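You operate a simulated robot arm through the tools that you are given. There is no shell and no other tool.

The job below is to be done with a simulated robot arm. You get a single attempt, and the scene is never put back.

JOB
Square up the edge roll till the skew display reads 0.
Fine: the rolls are locked off; open both clamps, wind the blue wing screw, shut both clamps.

Only the result counts: the job must be done as asked and must still hold three seconds after the hand-in. Knocking over, shifting, dropping, spilling or breaking anything else fails it.

ROBOT AND FRAMES
A 7-joint arm with a fingered hand, fixed in place. Base frame: the origin is at the foot of the arm, x ahead of it, y to its left, z up. Lengths are in m, angles in degrees, forces in N, time in s.
With the tool pointing down near the work surface it reaches from about 0.32 to 0.7 m from the base axis. Its first joint turns from -69.0 to 172.0 degrees. Payload 3.4 kg.
Tool frame: the origin (TCP) lies between the finger pads and is the grasp point; the fingertips stand 0.025 m ahead of it; z points along the fingers, y is the line along which they close. The gripper opens to 0.088 m. The gripper's body begins 0.029 m behind the TCP. The gripper is a hand of 5 fingers: y runs from the thumb to the fingers, the wrist lies at [-0.013, -0.097, -0.162] in the tool frame.
Orientation is told as [roll, pitch, yaw] about the base's x, y, z axes, in that order, counted from this pose: with the fingers straight down and the wrist toward the robot, the tool's x, y and z point along [0, 1, 0], [1, 0, 0] and [0, 0, -1] of the base frame.

CONTROLS
- The arm moves only by the tool servo_tool. Its argument "targets" is a list of rows, each a list of 6 numbers: the shift along the tool's x, y, z in units of 40 mm (1.0 is 40 mm), then the turn, a rotation vector about the tool's x, y, z in units of 6 degrees (1.0 is 6 degrees). In form: [[tx, ty, tz, rx, ry, rz], ...]. A call has 1 to 20 rows; each row shifts and turns the commanded pose from where the row before left it, along the tool's axes as they then stand. A call with a number of a shift or a turn outside -1 to 1 is refused whole. Each row takes 0.2 s and may step no farther than 0.05 m and 8.6 degrees from the row before; otherwise, the whole call is refused. A pose out of reach is approached as far as the arm can. The call stops where the force on the tool passes 40 N (or 10 N more than at its start, if that is more) or the arm is blocked; 0.2 s more then pass. In this call time passes only in rows, and 0.2 s behind the last. The reply holds the time, the measured pose of the TCP, the force on the tool along the base axes, the opening and the grip force, in the units named above and with some noise, with the torque about the TCP (base axes, N m) and any sound that the robot's microphone picked up.
- Cameras (640 x 400 px; columns grow to the right, rows downward): "scene" is fixed at [0.0487, 0.5035, 1.7073]; the picture's right is [-0.91, -0.42, 0.00], its down [-0.24, 0.53, -0.81] and it looks along [0.34, -0.74, -0.58] (base axes); focal length 368 px, centre (320, 200). "wrist" rides on the gripper at [0.059, -0.079, -0.105] in the tool frame; the picture's right is [-0.73, 0.32, -0.61], its down [-0.62, -0.68, 0.38] and it looks along [-0.29, 0.66, 0.70] (tool axes); focal length 234 px, centre (320, 200). There is no depth. A picture from a camera that has moved, and an enlarged one, comes with that camera's place and axes in the base frame and with its lens.
- capture(camera): a new picture of that camera. No time passes.
- slide_trunk(by): slides the trunk up (or, below 0, down) by that many m; the arm rides with it, the base frame stays. It gives what a move gives, with no picture.
- finger_targets(index, middle, ring, little, thumb_bend, thumb_turn): sets how far each is bent, from 0 (flat) to 1 (curled in); at 0.3 the hand is open as for a grip, at 0.7 the pads meet at the TCP. One left out holds its place. A second passes; each finger stops where it meets its share of the squeeze, and holds until it gets a number again. It is the only way to open and close the hand. It gives what a move gives, with no picture; readings hold the bend of each and the force on index, middle, ring, little, thumb and palm. thumb_turn goes from beside the hand (0) to across from the fingers (1), as for a grip.
- inspect(camera, box): a new picture of the part [left, top, right, bottom] of that camera's present view, enlarged. No time passes.
- close_job(): hands the job in; it is judged then, once.

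Nothing tells you positions but the pictures and the camera data. Unless the task says otherwise, let go and move clear before handing in.

The tools are called after "Emit:" by a JSON object that holds its "name" and its "arguments". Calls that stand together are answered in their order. servo_tool: Moves the arm, as the interface text tells. Its arguments: {"type":"object","properties":{"targets":{"type":"array","items":{"type":"array","items":{"type":"number"}}}},"required":["targets"]} The other tools are called the same way: slide_trunk (by) slides the trunk up or down; finger_targets (index, middle, ring, little, thumb_bend, thumb_turn) moves the fingers one by one; capture (camera) takes a picture; inspect (camera, box) takes an enlarged picture of a part of a camera's view; close_job () hands the job in.

At the start:

```text
clock: 0.0
eef_pos: [0.4427, -0.324, 1.2249]
tool_rot: [0.0, 0.0, 0.0]
force: [0.0, -0.2, 0.0]
moment: [0.0, 0.02, -0.03]
grip_width: 0.0878
gripper_force: 0.2
shape: jaw
bend: [0.3, 0.3, 0.3, 0.3, 0.3, 0.98]
finger forces: [0.0, 0.1, 0.1, 0.0, 0.0, 0.0]
trunk travel left (down, up): [-0.725, 0.215]
```

scene: 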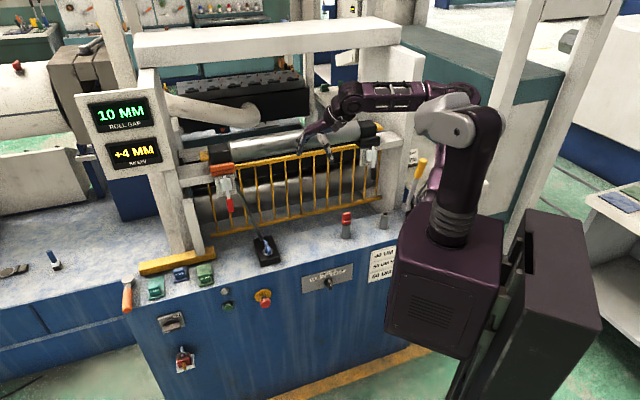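
wrist: 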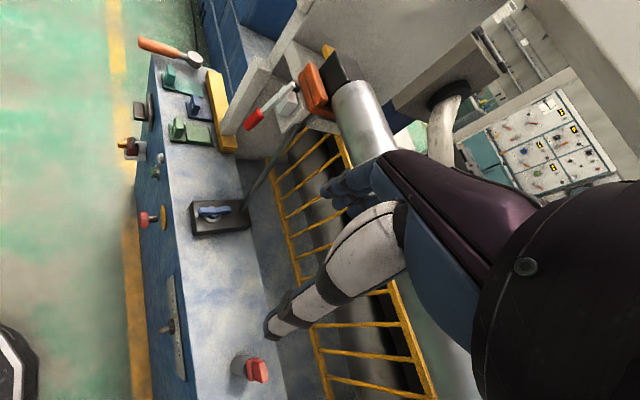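

I see a roll machine with a "+4 MM SKEW" display, toggle clamps (red handles) on both sides, and a blue wing screw on a black block on the deck. I'll look closer at each part before moving.

Emit:
{"name": "inspect", "arguments": {"camera": "scene", "box": [80, 80, 280, 205]}}

Emit:
{"name": "inspect", "arguments": {"camera": "scene", "box": [190, 130, 310, 280]}}

Emit:
{"name": "inspect", "arguments": {"camera": "scene", "box": [320, 110, 440, 240]}}

Emit:
{"name": "inspect", "arguments": {"camera": "scene", "box": [110, 200, 430, 400]}}

Emit:
{"name": "inspect", "arguments": {"camera": "wrist", "box": [120, 20, 340, 260]}}

```text
3.20 times, centred on (180, 142) of scene
camera zoom: at [0.0487, 0.5035, 1.7073], right [-0.91, -0.42, 0.0], down [-0.24, 0.53, -0.81], along [0.34, -0.74, -0.58], focal length 1176 px, centre (768, 384)
```

zoom: 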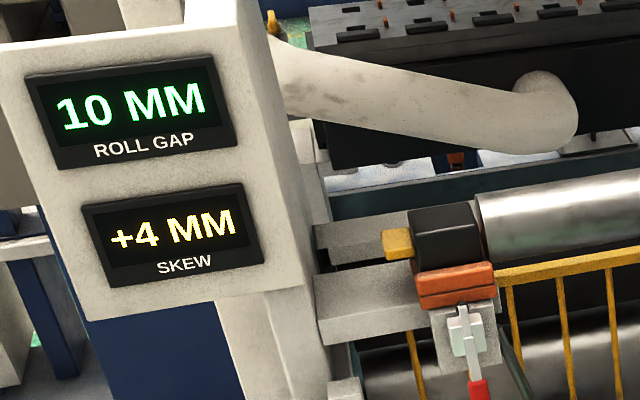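

```text
2.67 times, centred on (250, 205) of scene
camera zoom: at [0.0487, 0.5035, 1.7073], right [-0.91, -0.42, 0.0], down [-0.24, 0.53, -0.81], along [0.34, -0.74, -0.58], focal length 980 px, centre (507, 187)
```

zoom: 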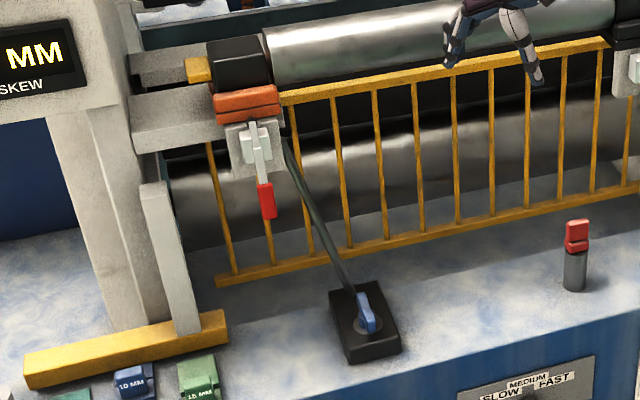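

```text
3.08 times, centred on (380, 175) of scene
camera zoom: at [0.0487, 0.5035, 1.7073], right [-0.91, -0.42, 0.0], down [-0.24, 0.53, -0.81], along [0.34, -0.74, -0.58], focal length 1131 px, centre (135, 277)
```

zoom: 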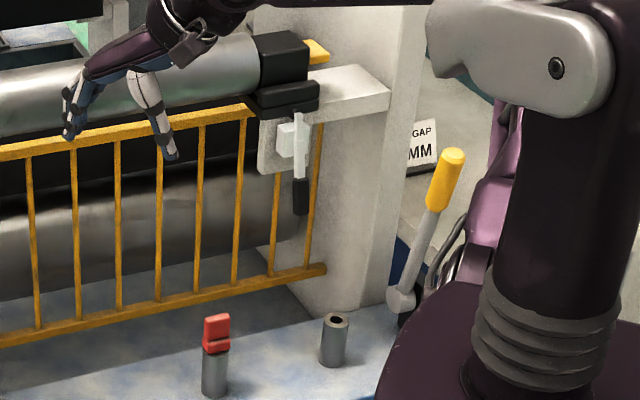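

```text
2.00 times, centred on (270, 300) of scene
camera zoom: at [0.0487, 0.5035, 1.7073], right [-0.91, -0.42, 0.0], down [-0.24, 0.53, -0.81], along [0.34, -0.74, -0.58], focal length 735 px, centre (420, 0)
```

zoom: 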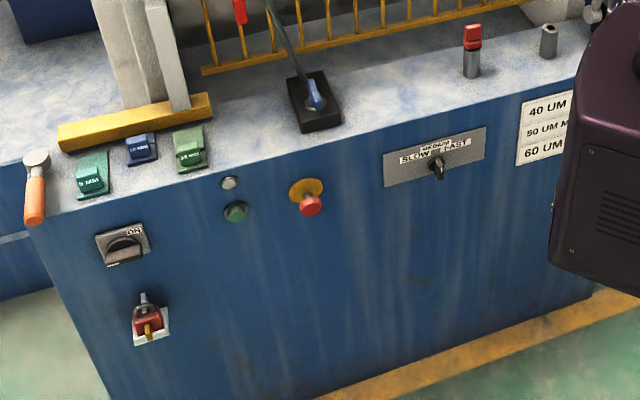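

```text
1.67 times, centred on (230, 140) of wrist
camera zoom: at [0.3631, -0.2649, 1.3272], right [0.32, -0.73, 0.61], down [-0.68, -0.62, -0.38], along [0.66, -0.29, -0.7], focal length 390 px, centre (470, 300)
```

zoom: 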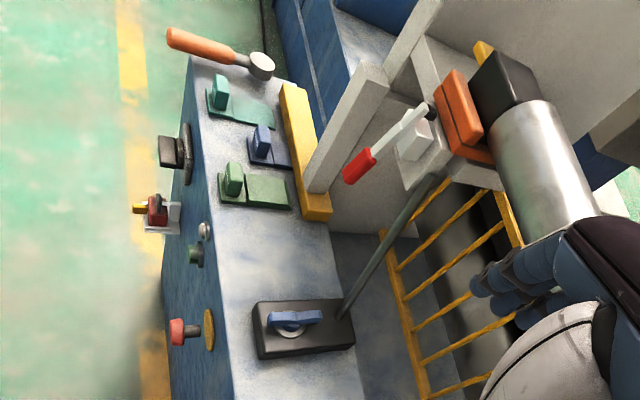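

The wing screw seems to be near (0.60, -0.26, 0.85), the left clamp lever hangs from about (0.70, -0.23, 1.12) to (0.69, -0.21, 1.01), and the right clamp lever end is near (0.34, -0.58, 1.01). I'll zoom in further on the levers and on the wing before I move.

Emit:
{"name": "inspect", "arguments": {"camera": "scene", "box": [195, 150, 275, 225]}}

Emit:
{"name": "inspect", "arguments": {"camera": "scene", "box": [340, 120, 420, 190]}}

Emit:
{"name": "inspect", "arguments": {"camera": "wrist", "box": [230, 40, 350, 140]}}

Emit:
{"name": "inspect", "arguments": {"camera": "wrist", "box": [180, 170, 280, 250]}}

Emit:
{"name": "inspect", "arguments": {"camera": "scene", "box": [235, 215, 315, 275]}}

Emit:
{"name": "inspect", "arguments": {"camera": "wrist", "box": [260, 140, 540, 330]}}

```text
5.33 times, centred on (235, 188) of scene
camera zoom: at [0.0487, 0.5035, 1.7073], right [-0.91, -0.42, 0.0], down [-0.24, 0.53, -0.81], along [0.34, -0.74, -0.58], focal length 1960 px, centre (773, 267)
```

zoom: 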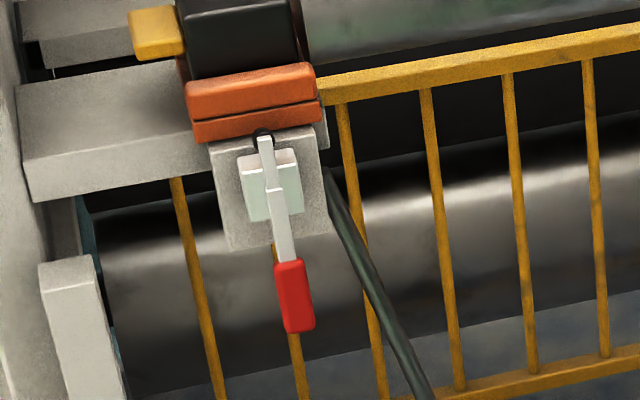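

```text
5.71 times, centred on (380, 155) of scene
camera zoom: at [0.0487, 0.5035, 1.7073], right [-0.91, -0.42, 0.0], down [-0.24, 0.53, -0.81], along [0.34, -0.74, -0.58], focal length 2100 px, centre (-23, 457)
```

zoom: 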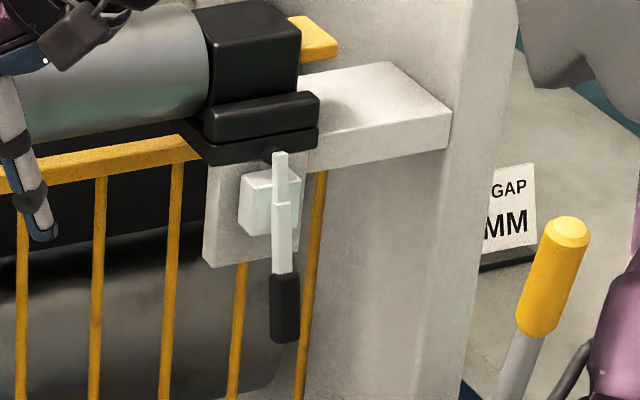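

```text
4.00 times, centred on (290, 90) of wrist
camera zoom: at [0.3631, -0.2649, 1.3272], right [0.32, -0.73, 0.61], down [-0.68, -0.62, -0.38], along [0.66, -0.29, -0.7], focal length 937 px, centre (440, 640)
```

zoom: 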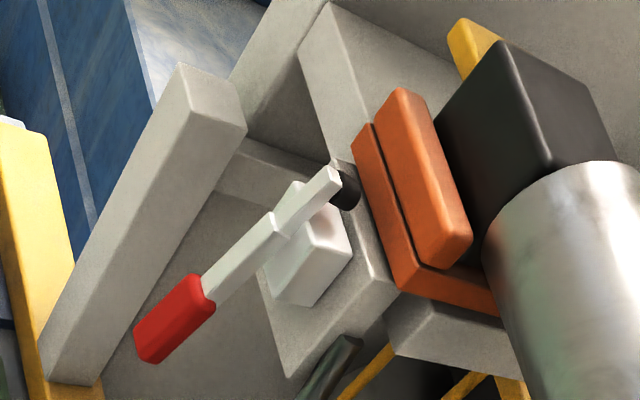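

```text
5.00 times, centred on (230, 210) of wrist
camera zoom: at [0.3631, -0.2649, 1.3272], right [0.32, -0.73, 0.61], down [-0.68, -0.62, -0.38], along [0.66, -0.29, -0.7], focal length 1171 px, centre (770, 150)
```

zoom: 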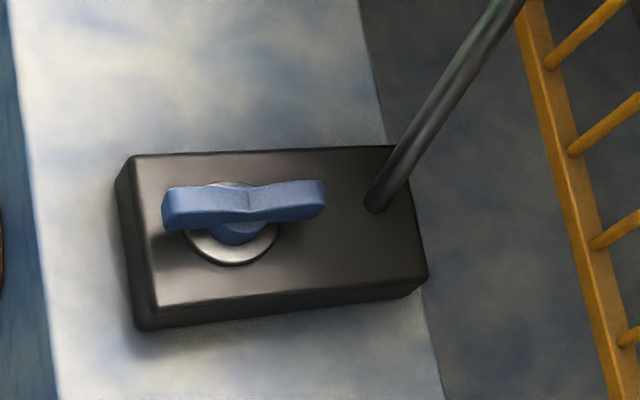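

```text
6.67 times, centred on (275, 245) of scene
camera zoom: at [0.0487, 0.5035, 1.7073], right [-0.91, -0.42, 0.0], down [-0.24, 0.53, -0.81], along [0.34, -0.74, -0.58], focal length 2450 px, centre (620, -100)
```

zoom: 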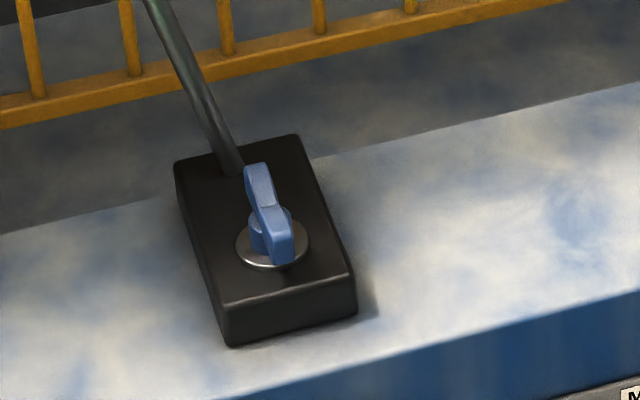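

```text
2.11 times, centred on (400, 235) of wrist
camera zoom: at [0.3631, -0.2649, 1.3272], right [0.32, -0.73, 0.61], down [-0.68, -0.62, -0.38], along [0.66, -0.29, -0.7], focal length 493 px, centre (152, 126)
```

zoom: 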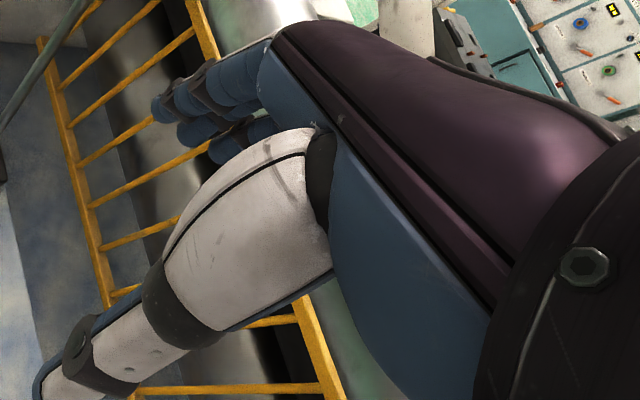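

Both levers hang down, which I take as locked, and each looks likely to swing outward and up about an axis along the roll. The machine front faces the base at about -44° azimuth. First I'll back the hand away from the machine a little to get room for turning.

Emit:
{"name": "servo_tool", "arguments": {"targets": [[0.7, -0.72, 0, 0, 0, 0], [0.7, -0.72, 0, 0, 0, 0]]}}

```text
clock: 0.6
eef_pos: [0.3829, -0.2659, 1.2254]
tool_rot: [0.0, -0.1, 0.0]
force: [0.4, -0.9, 0.2]
moment: [0.01, 0.03, 0.01]
grip_width: 0.0877
gripper_force: 0.0
shape: jaw
bend: [0.3, 0.3, 0.3, 0.3, 0.3, 0.98]
finger forces: [0.0, 0.0, 0.0, 0.1, 0.0, 0.0]
trunk travel left (down, up): [-0.725, 0.215]
```

The arm follows well. Next I'll yaw the hand by about +46° so that the fingers close along the roll axis.

Emit:
{"name": "servo_tool", "arguments": {"targets": [[0, 0, 0, 0, 0, -0.96], [0, 0, 0, 0, 0, -0.96], [0, 0, 0, 0, 0, -0.96], [0, 0, 0, 0, 0, -0.96], [0, 0, 0, 0, 0, -0.96], [0, 0, 0, 0, 0, -0.96], [0, 0, 0, 0, 0, -0.96], [0, 0, 0, 0, 0, -0.96]]}}

Emit:
{"name": "capture", "arguments": {"camera": "scene"}}

Emit:
{"name": "capture", "arguments": {"camera": "wrist"}}

```text
clock: 2.4
eef_pos: [0.3855, -0.2679, 1.2231]
tool_rot: [0.0, -0.1, 46.1]
force: [-0.2, 0.1, -0.4]
moment: [-0.02, -0.03, 0.0]
grip_width: 0.0876
gripper_force: 0.0
shape: jaw
bend: [0.3, 0.3, 0.3, 0.3, 0.3, 0.98]
finger forces: [0.0, 0.0, 0.1, 0.0, 0.0, 0.1]
trunk travel left (down, up): [-0.725, 0.215]
```

```text
taken
```

scene: 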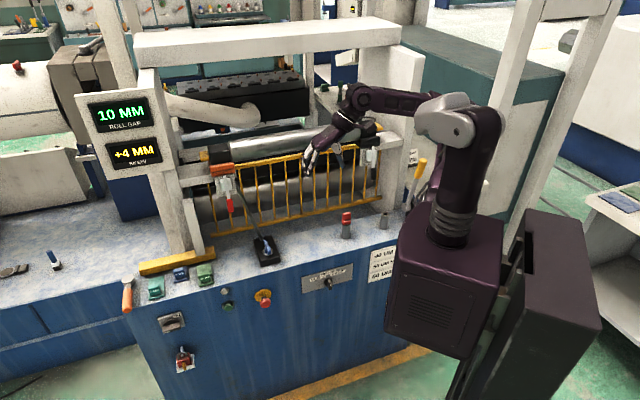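

```text
taken
camera wrist: at [0.2882, -0.2842, 1.328], right [0.75, -0.27, 0.61], down [-0.02, -0.92, -0.38], along [0.66, 0.27, -0.7], focal length 234 px, centre (320, 200)
```

wrist: 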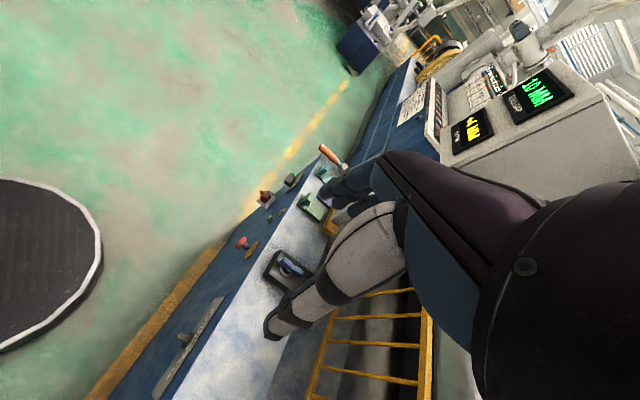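

Now I'll tilt the fingers toward the machine by about 60° about the closing axis, staying clear in front of the rolls.

Emit:
{"name": "servo_tool", "arguments": {"targets": [[0, 0, 0, 0, -1, 0], [0, 0, 0, 0, -1, 0], [0, 0, 0, 0, -1, 0], [0, 0, 0, 0, -1, 0], [0, 0, 0, 0, -1, 0], [0, 0, 0, 0, -1, 0], [0, 0, 0, 0, -1, 0], [0, 0, 0, 0, -1, 0], [0, 0, 0, 0, -1, 0], [0, 0, 0, 0, -1, 0]]}}

Emit:
{"name": "capture", "arguments": {"camera": "scene"}}

Emit:
{"name": "capture", "arguments": {"camera": "wrist"}}

```text
clock: 4.6
eef_pos: [0.4224, -0.2878, 1.2439]
tool_rot: [-60.1, 0.0, 46.1]
force: [-0.4, -0.5, -0.5]
moment: [0.0, -0.01, 0.01]
grip_width: 0.0878
gripper_force: 0.1
shape: jaw
bend: [0.3, 0.3, 0.3, 0.3, 0.3, 0.98]
finger forces: [0.0, 0.0, 0.1, 0.0, 0.1, 0.0]
out of reach, approached as far as the arm can: row 8, 9, 10
trunk travel left (down, up): [-0.725, 0.215]
```

```text
taken
```

scene: 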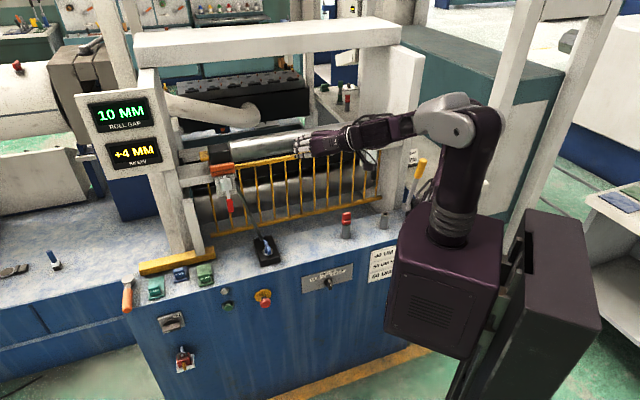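

```text
taken
camera wrist: at [0.2808, -0.2626, 1.2451], right [0.11, 0.35, 0.93], down [-0.01, -0.94, 0.35], along [0.99, -0.04, -0.1], focal length 234 px, centre (320, 200)
```

wrist: 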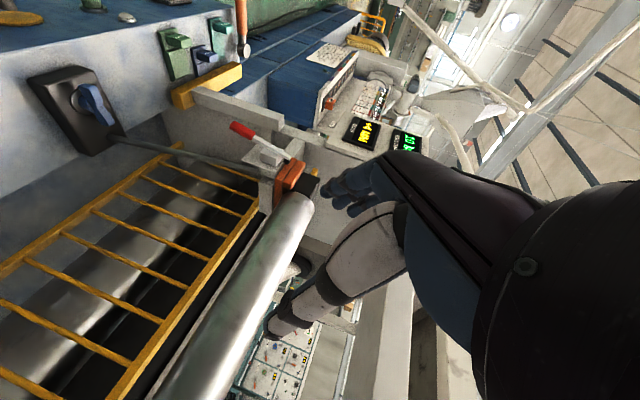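

The pose is reached (slightly pushed outward by the arm's inner limit). From here the wrist camera sees the left clamp well, so I'll enlarge it to refine the position and geometry.

Emit:
{"name": "inspect", "arguments": {"camera": "wrist", "box": [210, 100, 330, 220]}}

Emit:
{"name": "inspect", "arguments": {"camera": "scene", "box": [280, 100, 420, 190]}}

Emit:
{"name": "inspect", "arguments": {"camera": "wrist", "box": [20, 40, 180, 160]}}

```text
3.33 times, centred on (270, 160) of wrist
camera zoom: at [0.2808, -0.2626, 1.2451], right [0.11, 0.35, 0.93], down [-0.01, -0.94, 0.35], along [0.99, -0.04, -0.1], focal length 781 px, centre (487, 333)
```

zoom: 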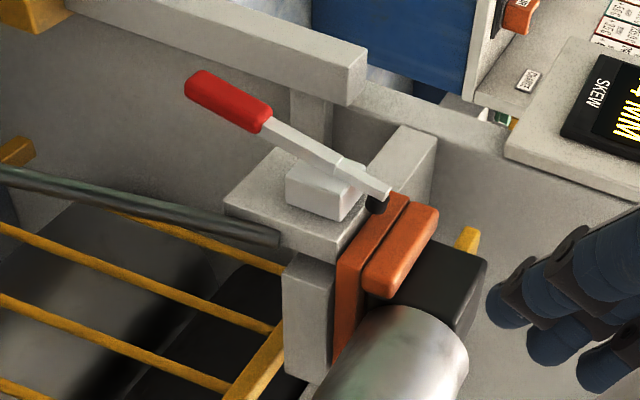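

```text
4.44 times, centred on (350, 145) of scene
camera zoom: at [0.0487, 0.5035, 1.7073], right [-0.91, -0.42, 0.0], down [-0.24, 0.53, -0.81], along [0.34, -0.74, -0.58], focal length 1633 px, centre (187, 444)
```

zoom: 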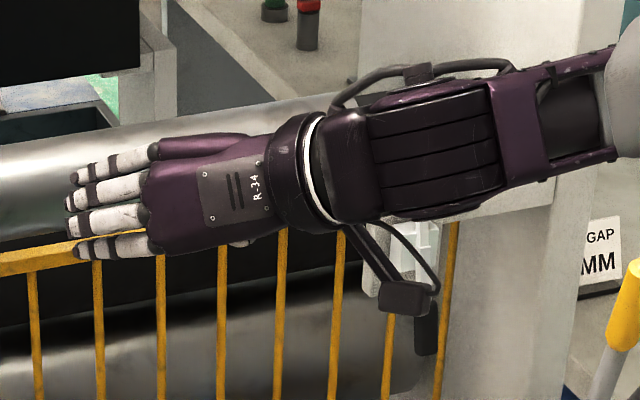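

```text
3.33 times, centred on (100, 100) of wrist
camera zoom: at [0.2808, -0.2626, 1.2451], right [0.11, 0.35, 0.93], down [-0.01, -0.94, 0.35], along [0.99, -0.04, -0.1], focal length 781 px, centre (1053, 533)
```

zoom: 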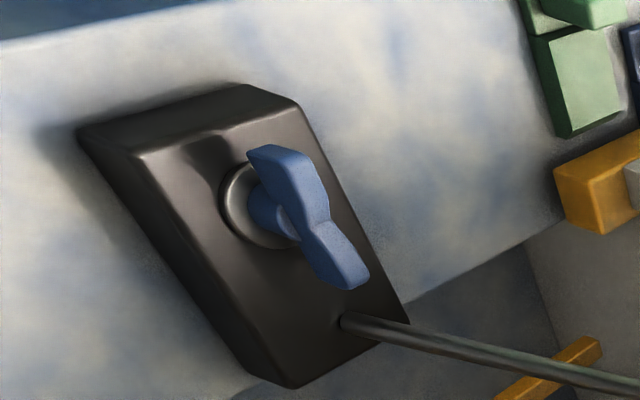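

The measurements agree: left handle mid ≈ (0.685, -0.214, 1.03), with the lever in a vertical plane perpendicular to the roll. I'll slide the trunk down so the hand comes to the handle's height.

Emit:
{"name": "slide_trunk", "arguments": {"by": -0.17}}

Emit:
{"name": "capture", "arguments": {"camera": "scene"}}

```text
clock: 6.5
eef_pos: [0.4218, -0.2883, 1.0745]
tool_rot: [-59.9, 0.0, 46.1]
force: [-0.2, 0.5, 0.7]
moment: [0.0, -0.02, -0.03]
grip_width: 0.0876
gripper_force: 0.0
shape: jaw
bend: [0.3, 0.3, 0.3, 0.3, 0.3, 0.98]
finger forces: [0.0, 0.0, 0.0, 0.0, 0.0, 0.1]
trunk travel left (down, up): [-0.555, 0.385]
```

```text
taken
```

scene: 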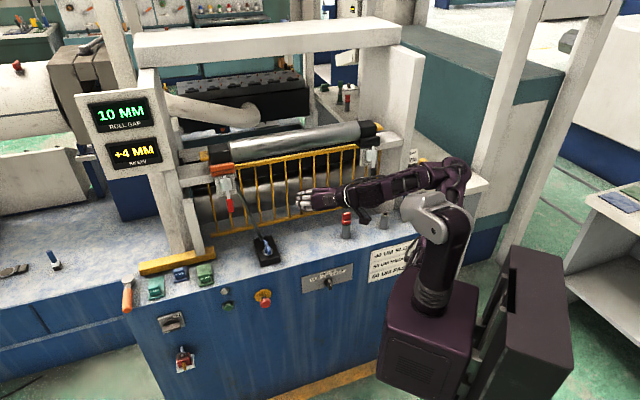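

Nothing is in the way at this height. Now I'll move the hand left along the roll axis in front of the machine toward the left lever.

Emit:
{"name": "servo_tool", "arguments": {"targets": [[0, 0.98, 0, 0, 0, 0], [0, 0.98, 0, 0, 0, 0], [0, 0.98, 0, 0, 0, 0]]}}

Emit:
{"name": "capture", "arguments": {"camera": "wrist"}}

```text
clock: 7.3
eef_pos: [0.5074, -0.2021, 1.0731]
tool_rot: [-59.9, 0.1, 46.0]
force: [1.3, -0.9, 0.0]
moment: [0.0, 0.01, -0.02]
grip_width: 0.088
gripper_force: 0.0
shape: jaw
bend: [0.3, 0.3, 0.3, 0.3, 0.3, 0.98]
finger forces: [0.0, 0.0, 0.0, 0.0, 0.0, 0.0]
trunk travel left (down, up): [-0.555, 0.385]
```

```text
taken
camera wrist: at [0.3664, -0.1756, 1.0734], right [0.11, 0.35, 0.93], down [-0.01, -0.94, 0.35], along [0.99, -0.04, -0.1], focal length 234 px, centre (320, 200)
```

wrist: 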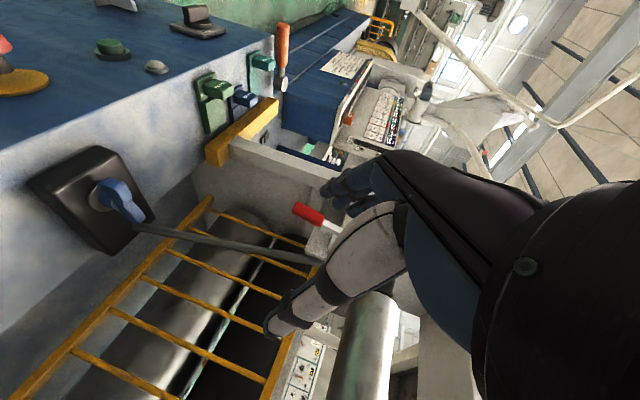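

The hand is moving freely. I'll move the remaining 115 mm left so the open hand faces the red handle.

Emit:
{"name": "servo_tool", "arguments": {"targets": [[0, 0.96, 0, 0, 0, 0], [0, 0.96, 0, 0, 0, 0], [0, 0.95, 0, 0, 0, 0]]}}

Emit:
{"name": "capture", "arguments": {"camera": "wrist"}}

Emit:
{"name": "inspect", "arguments": {"camera": "scene", "box": [180, 120, 380, 250]}}

```text
clock: 8.1
eef_pos: [0.5852, -0.1214, 1.072]
tool_rot: [-59.9, 0.0, 46.1]
force: [0.8, 0.3, 0.3]
moment: [-0.03, -0.03, 0.01]
grip_width: 0.088
gripper_force: 0.1
shape: jaw
bend: [0.3, 0.3, 0.3, 0.3, 0.3, 0.98]
finger forces: [0.1, 0.1, 0.0, 0.0, 0.0, 0.0]
trunk travel left (down, up): [-0.555, 0.385]
```

```text
taken
camera wrist: at [0.4438, -0.0953, 1.0735], right [0.11, 0.35, 0.93], down [-0.01, -0.94, 0.35], along [0.99, -0.05, -0.1], focal length 234 px, centre (320, 200)
```

wrist: 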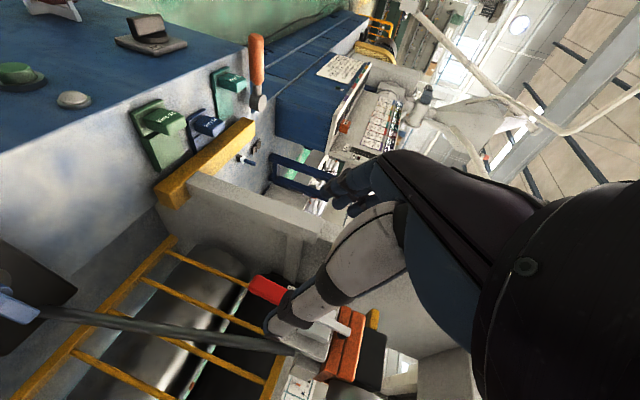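

```text
3.08 times, centred on (280, 185) of scene
camera zoom: at [0.0487, 0.5035, 1.7073], right [-0.91, -0.42, 0.0], down [-0.24, 0.53, -0.81], along [0.34, -0.74, -0.58], focal length 1131 px, centre (443, 246)
```

zoom: 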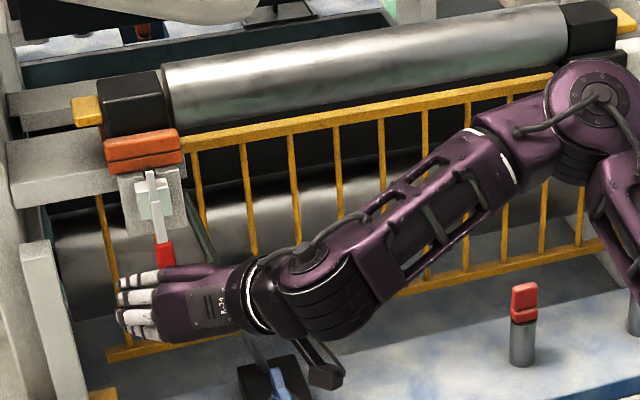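

The hand is aligned with the lever. I'll tilt another 15° so the finger row lies along the handle, then close about half of the remaining distance.

Emit:
{"name": "servo_tool", "arguments": {"targets": [[0, 0, 0, 0, -0.84, 0], [0, 0, 0, 0, -0.83, 0], [0, 0, 0, 0, -0.83, 0], [0.15, 0.03, 0.8, 0, 0, 0], [0.15, 0.04, 0.8, 0, 0, 0]]}}

Emit:
{"name": "capture", "arguments": {"camera": "wrist"}}

Emit:
{"name": "inspect", "arguments": {"camera": "scene", "box": [180, 140, 300, 230]}}

```text
clock: 9.3
eef_pos: [0.6271, -0.1595, 1.0457]
tool_rot: [-74.9, 0.0, 46.0]
force: [0.3, 0.2, 0.5]
moment: [-0.01, -0.02, -0.02]
grip_width: 0.0878
gripper_force: 0.0
shape: jaw
bend: [0.3, 0.3, 0.3, 0.3, 0.3, 0.98]
finger forces: [0.0, 0.0, 0.0, 0.0, 0.0, 0.0]
trunk travel left (down, up): [-0.555, 0.385]
```

```text
taken
camera wrist: at [0.4888, -0.1363, 1.0163], right [-0.06, 0.51, 0.86], down [-0.09, -0.86, 0.5], along [0.99, -0.04, 0.1], focal length 234 px, centre (320, 200)
```

wrist: 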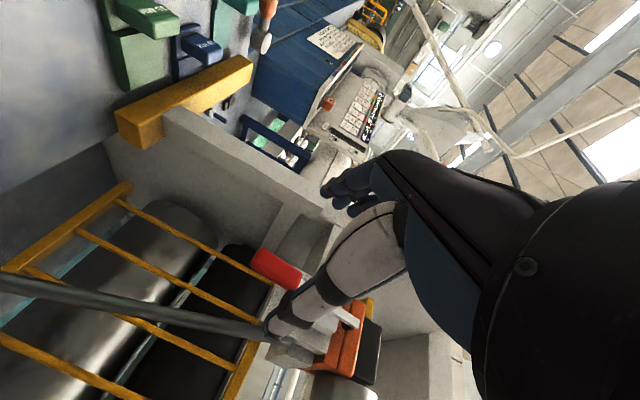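

```text
4.44 times, centred on (240, 185) of scene
camera zoom: at [0.0487, 0.5035, 1.7073], right [-0.91, -0.42, 0.0], down [-0.24, 0.53, -0.81], along [0.34, -0.74, -0.58], focal length 1633 px, centre (676, 267)
```

zoom: 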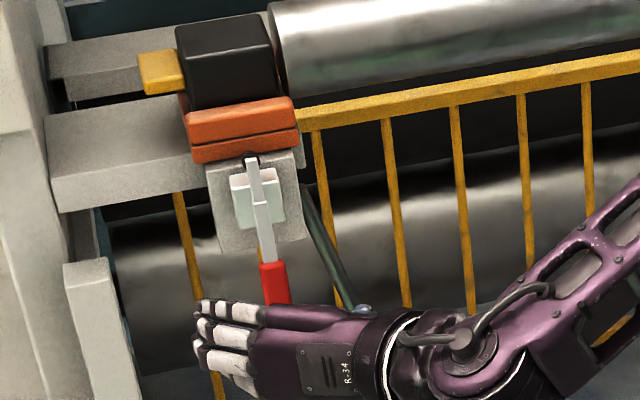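

The handle is between the fingers and thumb line, about 73 mm ahead. I'll advance in small steps, watching the force.

Emit:
{"name": "servo_tool", "arguments": {"targets": [[0, 0.02, 0.6, 0, 0, 0], [0, 0, 0.6, 0, 0, 0]]}}

Emit:
{"name": "capture", "arguments": {"camera": "wrist"}}

Emit:
{"name": "inspect", "arguments": {"camera": "scene", "box": [180, 140, 300, 230]}}

```text
clock: 9.9
eef_pos: [0.6644, -0.1902, 1.0329]
tool_rot: [-74.8, -0.1, 46.1]
force: [-0.9, 0.4, -0.1]
moment: [0.01, -0.01, 0.0]
grip_width: 0.0877
gripper_force: 0.0
shape: jaw
bend: [0.3, 0.3, 0.3, 0.3, 0.3, 0.98]
finger forces: [0.0, 0.0, 0.0, 0.1, 0.1, 0.0]
trunk travel left (down, up): [-0.555, 0.385]
```

```text
taken
camera wrist: at [0.5252, -0.167, 1.003], right [-0.06, 0.51, 0.86], down [-0.09, -0.86, 0.5], along [0.99, -0.04, 0.1], focal length 234 px, centre (320, 200)
```

wrist: 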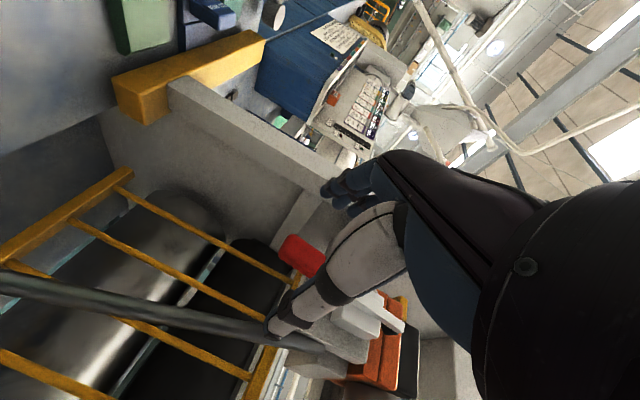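

```text
4.44 times, centred on (240, 185) of scene
camera zoom: at [0.0487, 0.5035, 1.7073], right [-0.91, -0.42, 0.0], down [-0.24, 0.53, -0.81], along [0.34, -0.74, -0.58], focal length 1633 px, centre (676, 267)
```

zoom: 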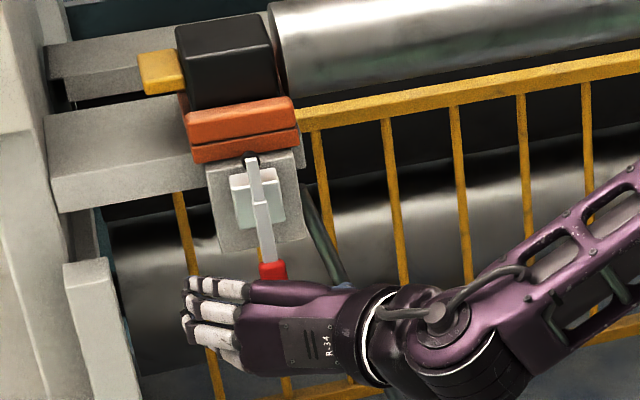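

Another 25–28 mm puts the TCP on the handle; no contact so far. I'll advance and then close the fingers.

Emit:
{"name": "servo_tool", "arguments": {"targets": [[0, -0.05, 0.35, 0, 0, 0], [0, 0, 0.33, 0, 0, 0]]}}

Emit:
{"name": "capture", "arguments": {"camera": "wrist"}}

Emit:
{"name": "inspect", "arguments": {"camera": "scene", "box": [190, 150, 270, 230]}}

```text
clock: 10.5
eef_pos: [0.6808, -0.2098, 1.0267]
tool_rot: [-75.0, 0.0, 46.2]
force: [-0.4, -0.1, 1.0]
moment: [0.01, 0.01, -0.05]
grip_width: 0.0878
gripper_force: 0.0
shape: jaw
bend: [0.3, 0.3, 0.3, 0.3, 0.3, 0.98]
finger forces: [0.0, 0.0, 0.0, 0.1, 0.0, 0.1]
trunk travel left (down, up): [-0.555, 0.385]
```

```text
taken
camera wrist: at [0.5423, -0.1866, 0.9969], right [-0.06, 0.51, 0.86], down [-0.09, -0.86, 0.5], along [0.99, -0.04, 0.1], focal length 234 px, centre (320, 200)
```

wrist: 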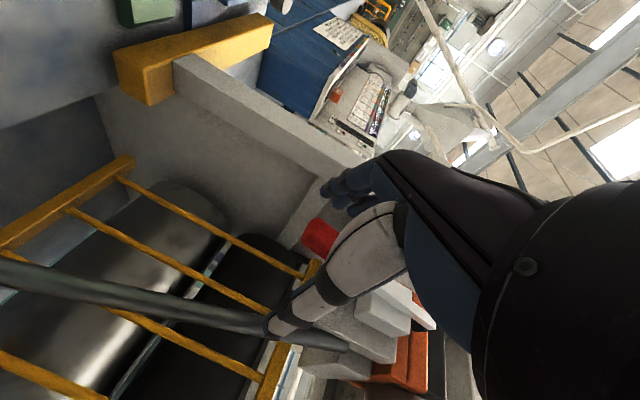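

```text
5.00 times, centred on (230, 190) of scene
camera zoom: at [0.0487, 0.5035, 1.7073], right [-0.91, -0.42, 0.0], down [-0.24, 0.53, -0.81], along [0.34, -0.74, -0.58], focal length 1838 px, centre (770, 250)
```

zoom: 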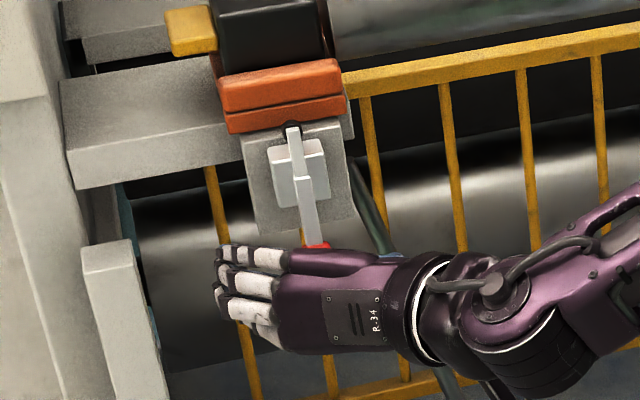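

The TCP is on the red handle with no contact force. I'll close the fingers onto it.

Emit:
{"name": "finger_targets", "arguments": {"index": 0.75, "middle": 0.75, "ring": 0.75, "little": 0.75, "thumb_bend": 0.75}}

Emit:
{"name": "capture", "arguments": {"camera": "wrist"}}

Emit:
{"name": "inspect", "arguments": {"camera": "scene", "box": [190, 150, 270, 230]}}

```text
clock: 11.5
eef_pos: [0.6804, -0.2116, 1.0272]
tool_rot: [-74.9, 0.0, 46.0]
force: [2.1, -1.6, 1.5]
moment: [-0.1, 0.27, -0.02]
grip_width: 0.0
gripper_force: 9.9
shape: fingers
bend: [0.74, 0.75, 0.74, 0.73, 0.7, 0.97]
finger forces: [1.6, 0.1, 2.6, 6.3, 9.1, 0.1]
trunk travel left (down, up): [-0.555, 0.385]
```

```text
taken
camera wrist: at [0.5424, -0.187, 0.9967], right [-0.06, 0.51, 0.86], down [-0.09, -0.86, 0.5], along [0.99, -0.05, 0.1], focal length 234 px, centre (320, 200)
```

wrist: 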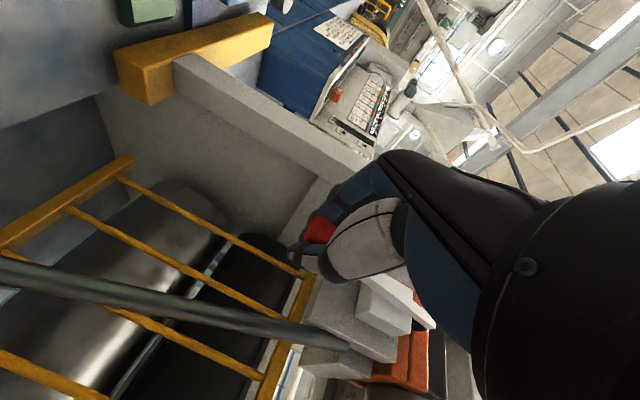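

```text
5.00 times, centred on (230, 190) of scene
camera zoom: at [0.0487, 0.5035, 1.7073], right [-0.91, -0.42, 0.0], down [-0.24, 0.53, -0.81], along [0.34, -0.74, -0.58], focal length 1838 px, centre (770, 250)
```

zoom: 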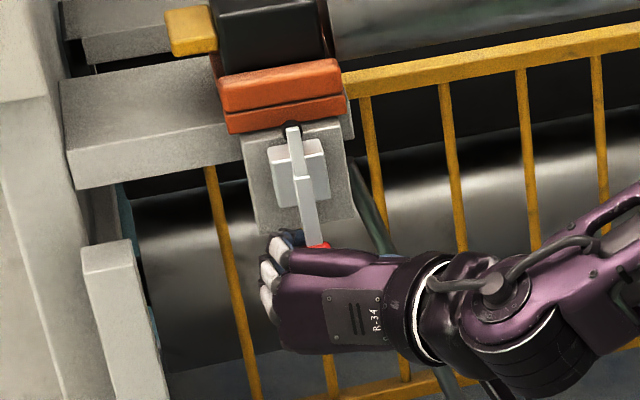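

The fingers have closed behind or around the handle; the handle appears enclosed between thumb and fingers. I'll pull outward a little and watch the force and the lever.

Emit:
{"name": "servo_tool", "arguments": {"targets": [[0.04, 0, -0.15, 0, 0, 0], [0.04, 0, -0.15, 0, 0, 0]]}}

Emit:
{"name": "inspect", "arguments": {"camera": "wrist", "box": [240, 160, 480, 320]}}

Emit:
{"name": "inspect", "arguments": {"camera": "scene", "box": [190, 150, 270, 230]}}

```text
clock: 12.1
eef_pos: [0.671, -0.201, 1.0272]
tool_rot: [-75.0, 0.0, 46.3]
force: [6.6, 0.7, 4.9]
moment: [-0.01, 0.18, 0.06]
grip_width: 0.0
gripper_force: 4.7
shape: fingers
bend: [0.74, 0.75, 0.75, 0.73, 0.71, 0.97]
finger forces: [0.0, 0.0, 0.1, 9.1, 0.8, 0.1]
trunk travel left (down, up): [-0.555, 0.385]
```

```text
2.50 times, centred on (360, 240) of wrist
camera zoom: at [0.533, -0.1779, 0.9968], right [-0.06, 0.51, 0.86], down [-0.09, -0.86, 0.5], along [0.99, -0.04, 0.1], focal length 585 px, centre (220, 100)
```

zoom: 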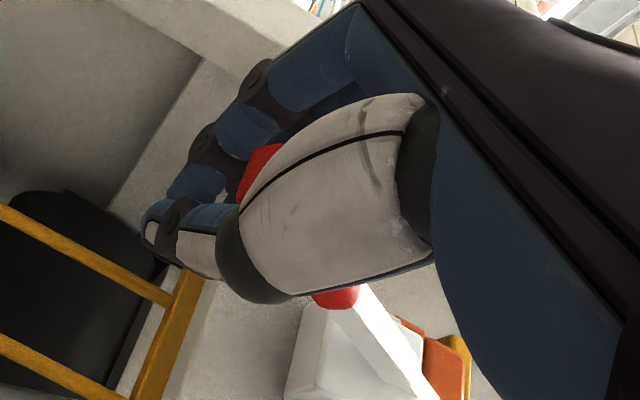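

```text
5.00 times, centred on (230, 190) of scene
camera zoom: at [0.0487, 0.5035, 1.7073], right [-0.91, -0.42, 0.0], down [-0.24, 0.53, -0.81], along [0.34, -0.74, -0.58], focal length 1838 px, centre (770, 250)
```

zoom: 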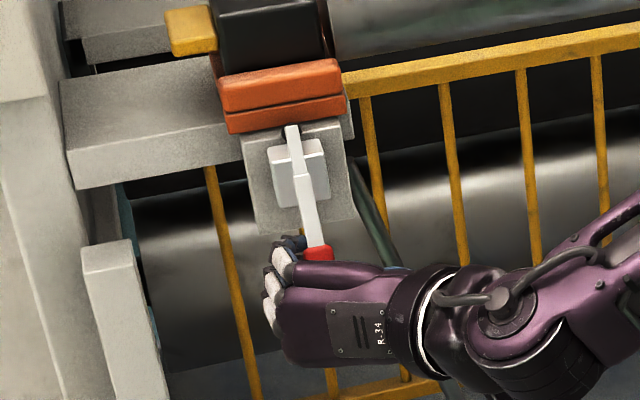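

The lever follows the hand: the handle is hooked in the closed fingers and resistance is low. I'll now swing it along its arc, turning the hand along with the lever about the estimated pivot.

Emit:
{"name": "servo_tool", "arguments": {"targets": [[-0.083, 0, -0.194, 0, 1, 0], [-0.083, 0, -0.194, 0, 1, 0]]}}

Emit:
{"name": "inspect", "arguments": {"camera": "wrist", "box": [240, 160, 480, 320]}}

Emit:
{"name": "inspect", "arguments": {"camera": "scene", "box": [190, 150, 270, 230]}}

```text
clock: 12.7
eef_pos: [0.6621, -0.1927, 1.0374]
tool_rot: [-62.7, 0.2, 46.1]
force: [5.5, 1.2, 1.4]
moment: [-0.06, 0.15, 0.08]
grip_width: 0.0001
gripper_force: 4.0
shape: fingers
bend: [0.74, 0.75, 0.75, 0.73, 0.71, 0.97]
finger forces: [0.0, 0.1, 0.2, 7.5, 0.4, 0.0]
trunk travel left (down, up): [-0.555, 0.385]
```

```text
2.50 times, centred on (360, 240) of wrist
camera zoom: at [0.5212, -0.1664, 1.0326], right [0.07, 0.38, 0.92], down [-0.02, -0.92, 0.38], along [1.0, -0.05, -0.06], focal length 585 px, centre (220, 100)
```

zoom: 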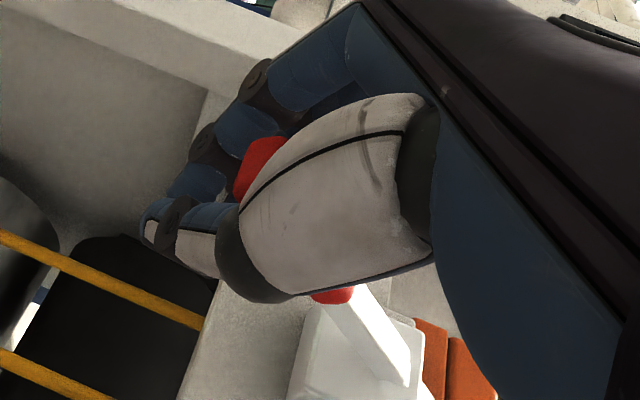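

```text
5.00 times, centred on (230, 190) of scene
camera zoom: at [0.0487, 0.5035, 1.7073], right [-0.91, -0.42, 0.0], down [-0.24, 0.53, -0.81], along [0.34, -0.74, -0.58], focal length 1838 px, centre (770, 250)
```

zoom: 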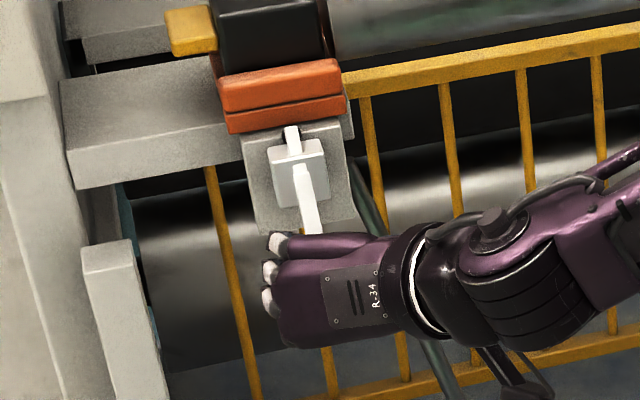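

The lever pivots at the white block and is following cleanly with low force. I'll keep going along the arc.

Emit:
{"name": "servo_tool", "arguments": {"targets": [[-0.083, 0, -0.194, 0, 1, 0], [-0.083, 0, -0.194, 0, 1, 0], [-0.083, 0, -0.194, 0, 1, 0], [-0.083, 0, -0.194, 0, 1, 0]]}}

Emit:
{"name": "inspect", "arguments": {"camera": "wrist", "box": [240, 160, 480, 320]}}

Emit:
{"name": "inspect", "arguments": {"camera": "scene", "box": [190, 150, 270, 230]}}

```text
clock: 13.7
eef_pos: [0.6501, -0.1808, 1.0653]
tool_rot: [-38.8, 0.1, 46.2]
force: [4.5, 4.8, -0.3]
moment: [-0.04, 0.1, 0.18]
grip_width: 0.0
gripper_force: 4.0
shape: fingers
bend: [0.74, 0.75, 0.75, 0.74, 0.71, 0.97]
finger forces: [0.0, 0.0, 0.6, 6.8, 0.0, 0.0]
trunk travel left (down, up): [-0.555, 0.385]
```

```text
2.50 times, centred on (360, 240) of wrist
camera zoom: at [0.5149, -0.1606, 1.1101], right [0.36, 0.11, 0.93], down [0.05, -0.99, 0.09], along [0.93, 0.01, -0.36], focal length 585 px, centre (220, 100)
```

zoom: 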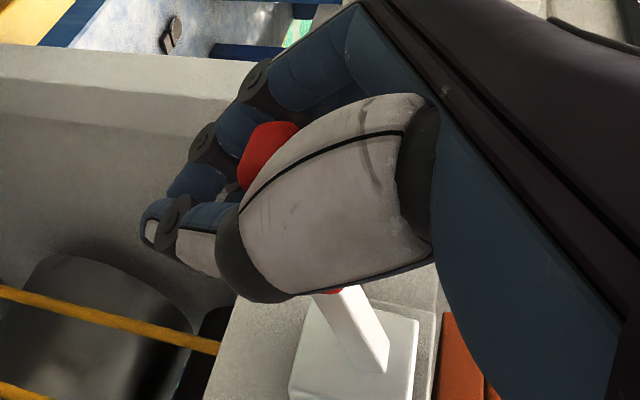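

```text
5.00 times, centred on (230, 190) of scene
camera zoom: at [0.0487, 0.5035, 1.7073], right [-0.91, -0.42, 0.0], down [-0.24, 0.53, -0.81], along [0.34, -0.74, -0.58], focal length 1838 px, centre (770, 250)
```

zoom: 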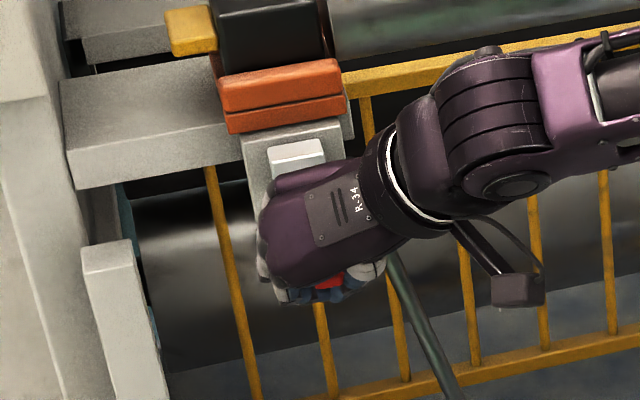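

The lever is about halfway out. I'll continue the arc in shorter bursts and watch for an end stop.

Emit:
{"name": "servo_tool", "arguments": {"targets": [[-0.083, 0, -0.194, 0, 1, 0], [-0.083, 0, -0.194, 0, 1, 0], [-0.083, 0, -0.194, 0, 1, 0]]}}

Emit:
{"name": "inspect", "arguments": {"camera": "wrist", "box": [240, 160, 480, 320]}}

Emit:
{"name": "inspect", "arguments": {"camera": "scene", "box": [190, 150, 270, 230]}}

```text
clock: 14.5
eef_pos: [0.6467, -0.1779, 1.0879]
tool_rot: [-20.4, 0.6, 46.2]
force: [-0.7, 8.0, -18.2]
moment: [0.17, 0.32, 0.23]
grip_width: 0.0004
gripper_force: 10.8
shape: fingers
bend: [0.74, 0.75, 0.74, 0.73, 0.71, 0.97]
finger forces: [0.0, 0.0, 11.9, 7.3, 1.6, 0.1]
trunk travel left (down, up): [-0.555, 0.385]
```

```text
2.50 times, centred on (360, 240) of wrist
camera zoom: at [0.5271, -0.1722, 1.1647], right [0.56, -0.08, 0.82], down [0.05, -0.99, -0.13], along [0.82, 0.11, -0.56], focal length 585 px, centre (220, 100)
```

zoom: 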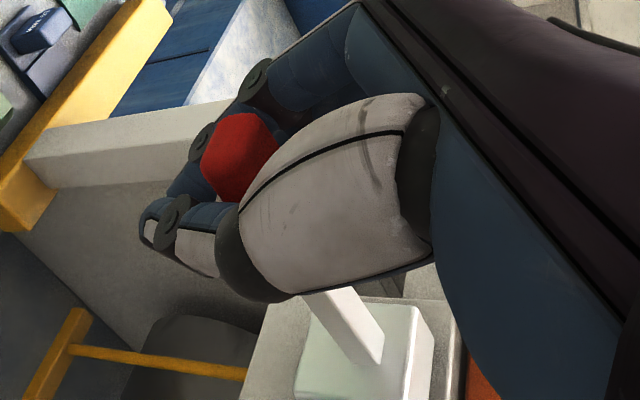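

```text
5.00 times, centred on (230, 190) of scene
camera zoom: at [0.0487, 0.5035, 1.7073], right [-0.91, -0.42, 0.0], down [-0.24, 0.53, -0.81], along [0.34, -0.74, -0.58], focal length 1838 px, centre (770, 250)
```

zoom: 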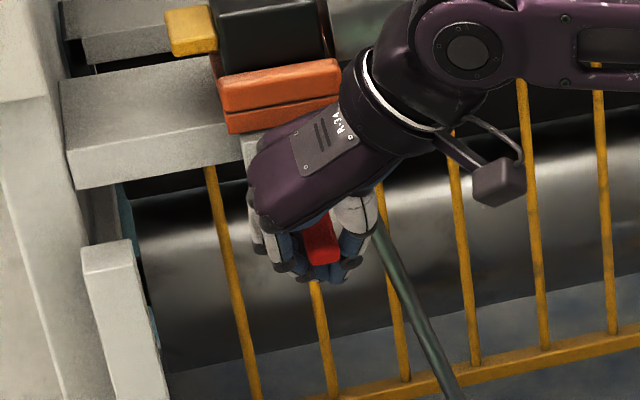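

The force jumped to 18 N downward, suggesting the lever is near its end stop, now about horizontal. I'll try one small extra step to confirm.

Emit:
{"name": "servo_tool", "arguments": {"targets": [[-0.05, 0, -0.1, 0, 0.4, 0]]}}

Emit:
{"name": "inspect", "arguments": {"camera": "scene", "box": [80, 80, 280, 205]}}

```text
clock: 14.9
eef_pos: [0.6489, -0.1794, 1.0925]
tool_rot: [-18.3, 0.4, 46.2]
force: [1.0, 5.6, -21.3]
moment: [0.21, 0.3, 0.27]
grip_width: 0.0002
gripper_force: 12.5
shape: fingers
bend: [0.74, 0.75, 0.73, 0.73, 0.71, 0.96]
finger forces: [0.8, 1.1, 11.6, 7.0, 5.2, 0.1]
trunk travel left (down, up): [-0.555, 0.385]
```

```text
3.20 times, centred on (180, 142) of scene
camera zoom: at [0.0487, 0.5035, 1.7073], right [-0.91, -0.42, 0.0], down [-0.24, 0.53, -0.81], along [0.34, -0.74, -0.58], focal length 1176 px, centre (768, 384)
```

zoom: 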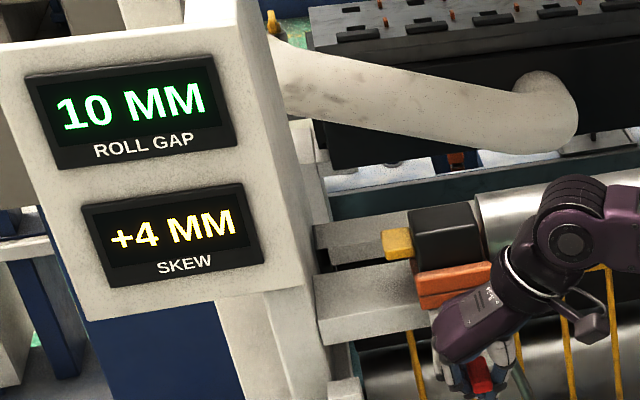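

I think the lever is at its stop. I'll open the fingers and look at where the lever rests.

Emit:
{"name": "finger_targets", "arguments": {"index": 0.3, "middle": 0.3, "ring": 0.3, "little": 0.3, "thumb_bend": 0.3}}

Emit:
{"name": "inspect", "arguments": {"camera": "wrist", "box": [200, 160, 480, 340]}}

Emit:
{"name": "inspect", "arguments": {"camera": "scene", "box": [190, 150, 270, 230]}}

```text
clock: 15.9
eef_pos: [0.645, -0.179, 1.096]
tool_rot: [-18.5, 0.0, 46.1]
force: [0.7, 0.7, -0.6]
moment: [0.04, 0.05, -0.01]
grip_width: 0.0845
gripper_force: 0.0
shape: fingers
bend: [0.3, 0.3, 0.3, 0.3, 0.3, 0.97]
finger forces: [0.1, 0.0, 0.0, 0.1, 0.0, 0.1]
trunk travel left (down, up): [-0.555, 0.385]
```

```text
2.22 times, centred on (340, 250) of wrist
camera zoom: at [0.5268, -0.1753, 1.1762], right [0.58, -0.11, 0.81], down [0.04, -0.99, -0.17], along [0.81, 0.13, -0.57], focal length 520 px, centre (276, 89)
```

zoom: 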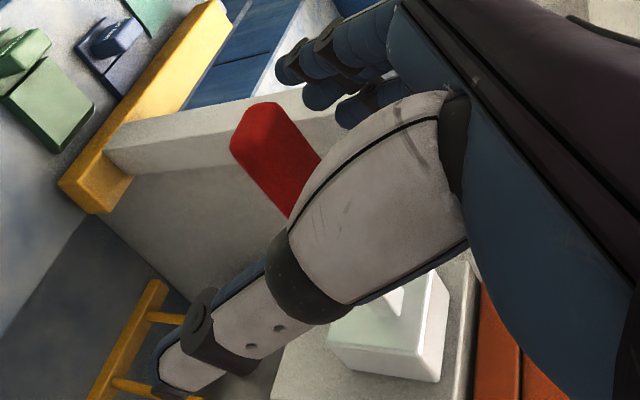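

```text
5.00 times, centred on (230, 190) of scene
camera zoom: at [0.0487, 0.5035, 1.7073], right [-0.91, -0.42, 0.0], down [-0.24, 0.53, -0.81], along [0.34, -0.74, -0.58], focal length 1838 px, centre (770, 250)
```

zoom: 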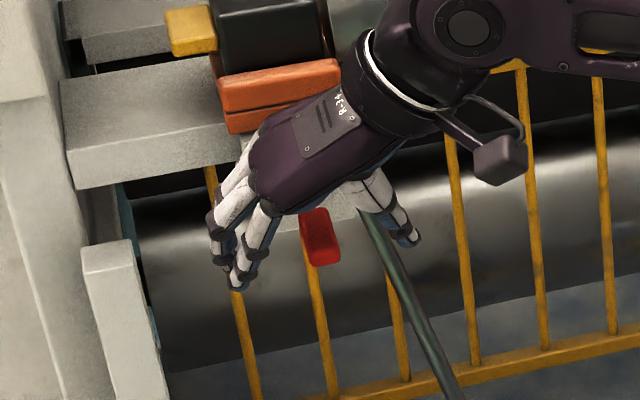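

The hand is free and the lever stays out. I'll back off upward along the tool axis to get a clear view.

Emit:
{"name": "servo_tool", "arguments": {"targets": [[0, 0, -0.6, 0, 0, 0], [0, 0, -0.9, 0, 0, 0], [0.4, 0, -0.7, 0, 0, 0], [0.7, 0, -0.3, 0, 0, 0]]}}

Emit:
{"name": "inspect", "arguments": {"camera": "wrist", "box": [160, 120, 480, 340]}}

Emit:
{"name": "inspect", "arguments": {"camera": "scene", "box": [190, 150, 270, 230]}}

```text
clock: 16.9
eef_pos: [0.5872, -0.1317, 1.1634]
tool_rot: [-18.5, 0.1, 46.0]
force: [-0.5, -0.1, 0.3]
moment: [0.04, 0.01, 0.0]
grip_width: 0.0847
gripper_force: 0.0
shape: fingers
bend: [0.3, 0.3, 0.3, 0.3, 0.3, 0.97]
finger forces: [0.0, 0.0, 0.0, 0.0, 0.1, 0.1]
out of reach, approached as far as the arm can: row 2
trunk travel left (down, up): [-0.555, 0.385]
```

```text
1.82 times, centred on (320, 230) of wrist
camera zoom: at [0.4687, -0.1276, 1.2434], right [0.58, -0.11, 0.81], down [0.04, -0.99, -0.16], along [0.81, 0.13, -0.57], focal length 426 px, centre (320, 146)
```

zoom: 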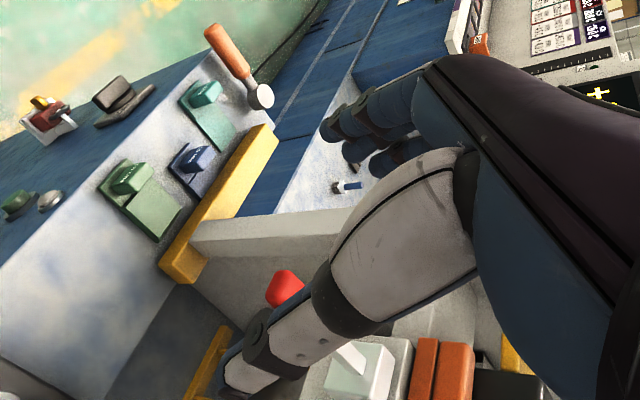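

```text
5.00 times, centred on (230, 190) of scene
camera zoom: at [0.0487, 0.5035, 1.7073], right [-0.91, -0.42, 0.0], down [-0.24, 0.53, -0.81], along [0.34, -0.74, -0.58], focal length 1838 px, centre (770, 250)
```

zoom: 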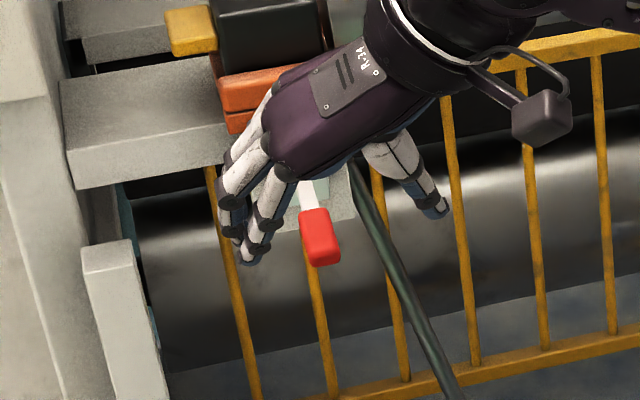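

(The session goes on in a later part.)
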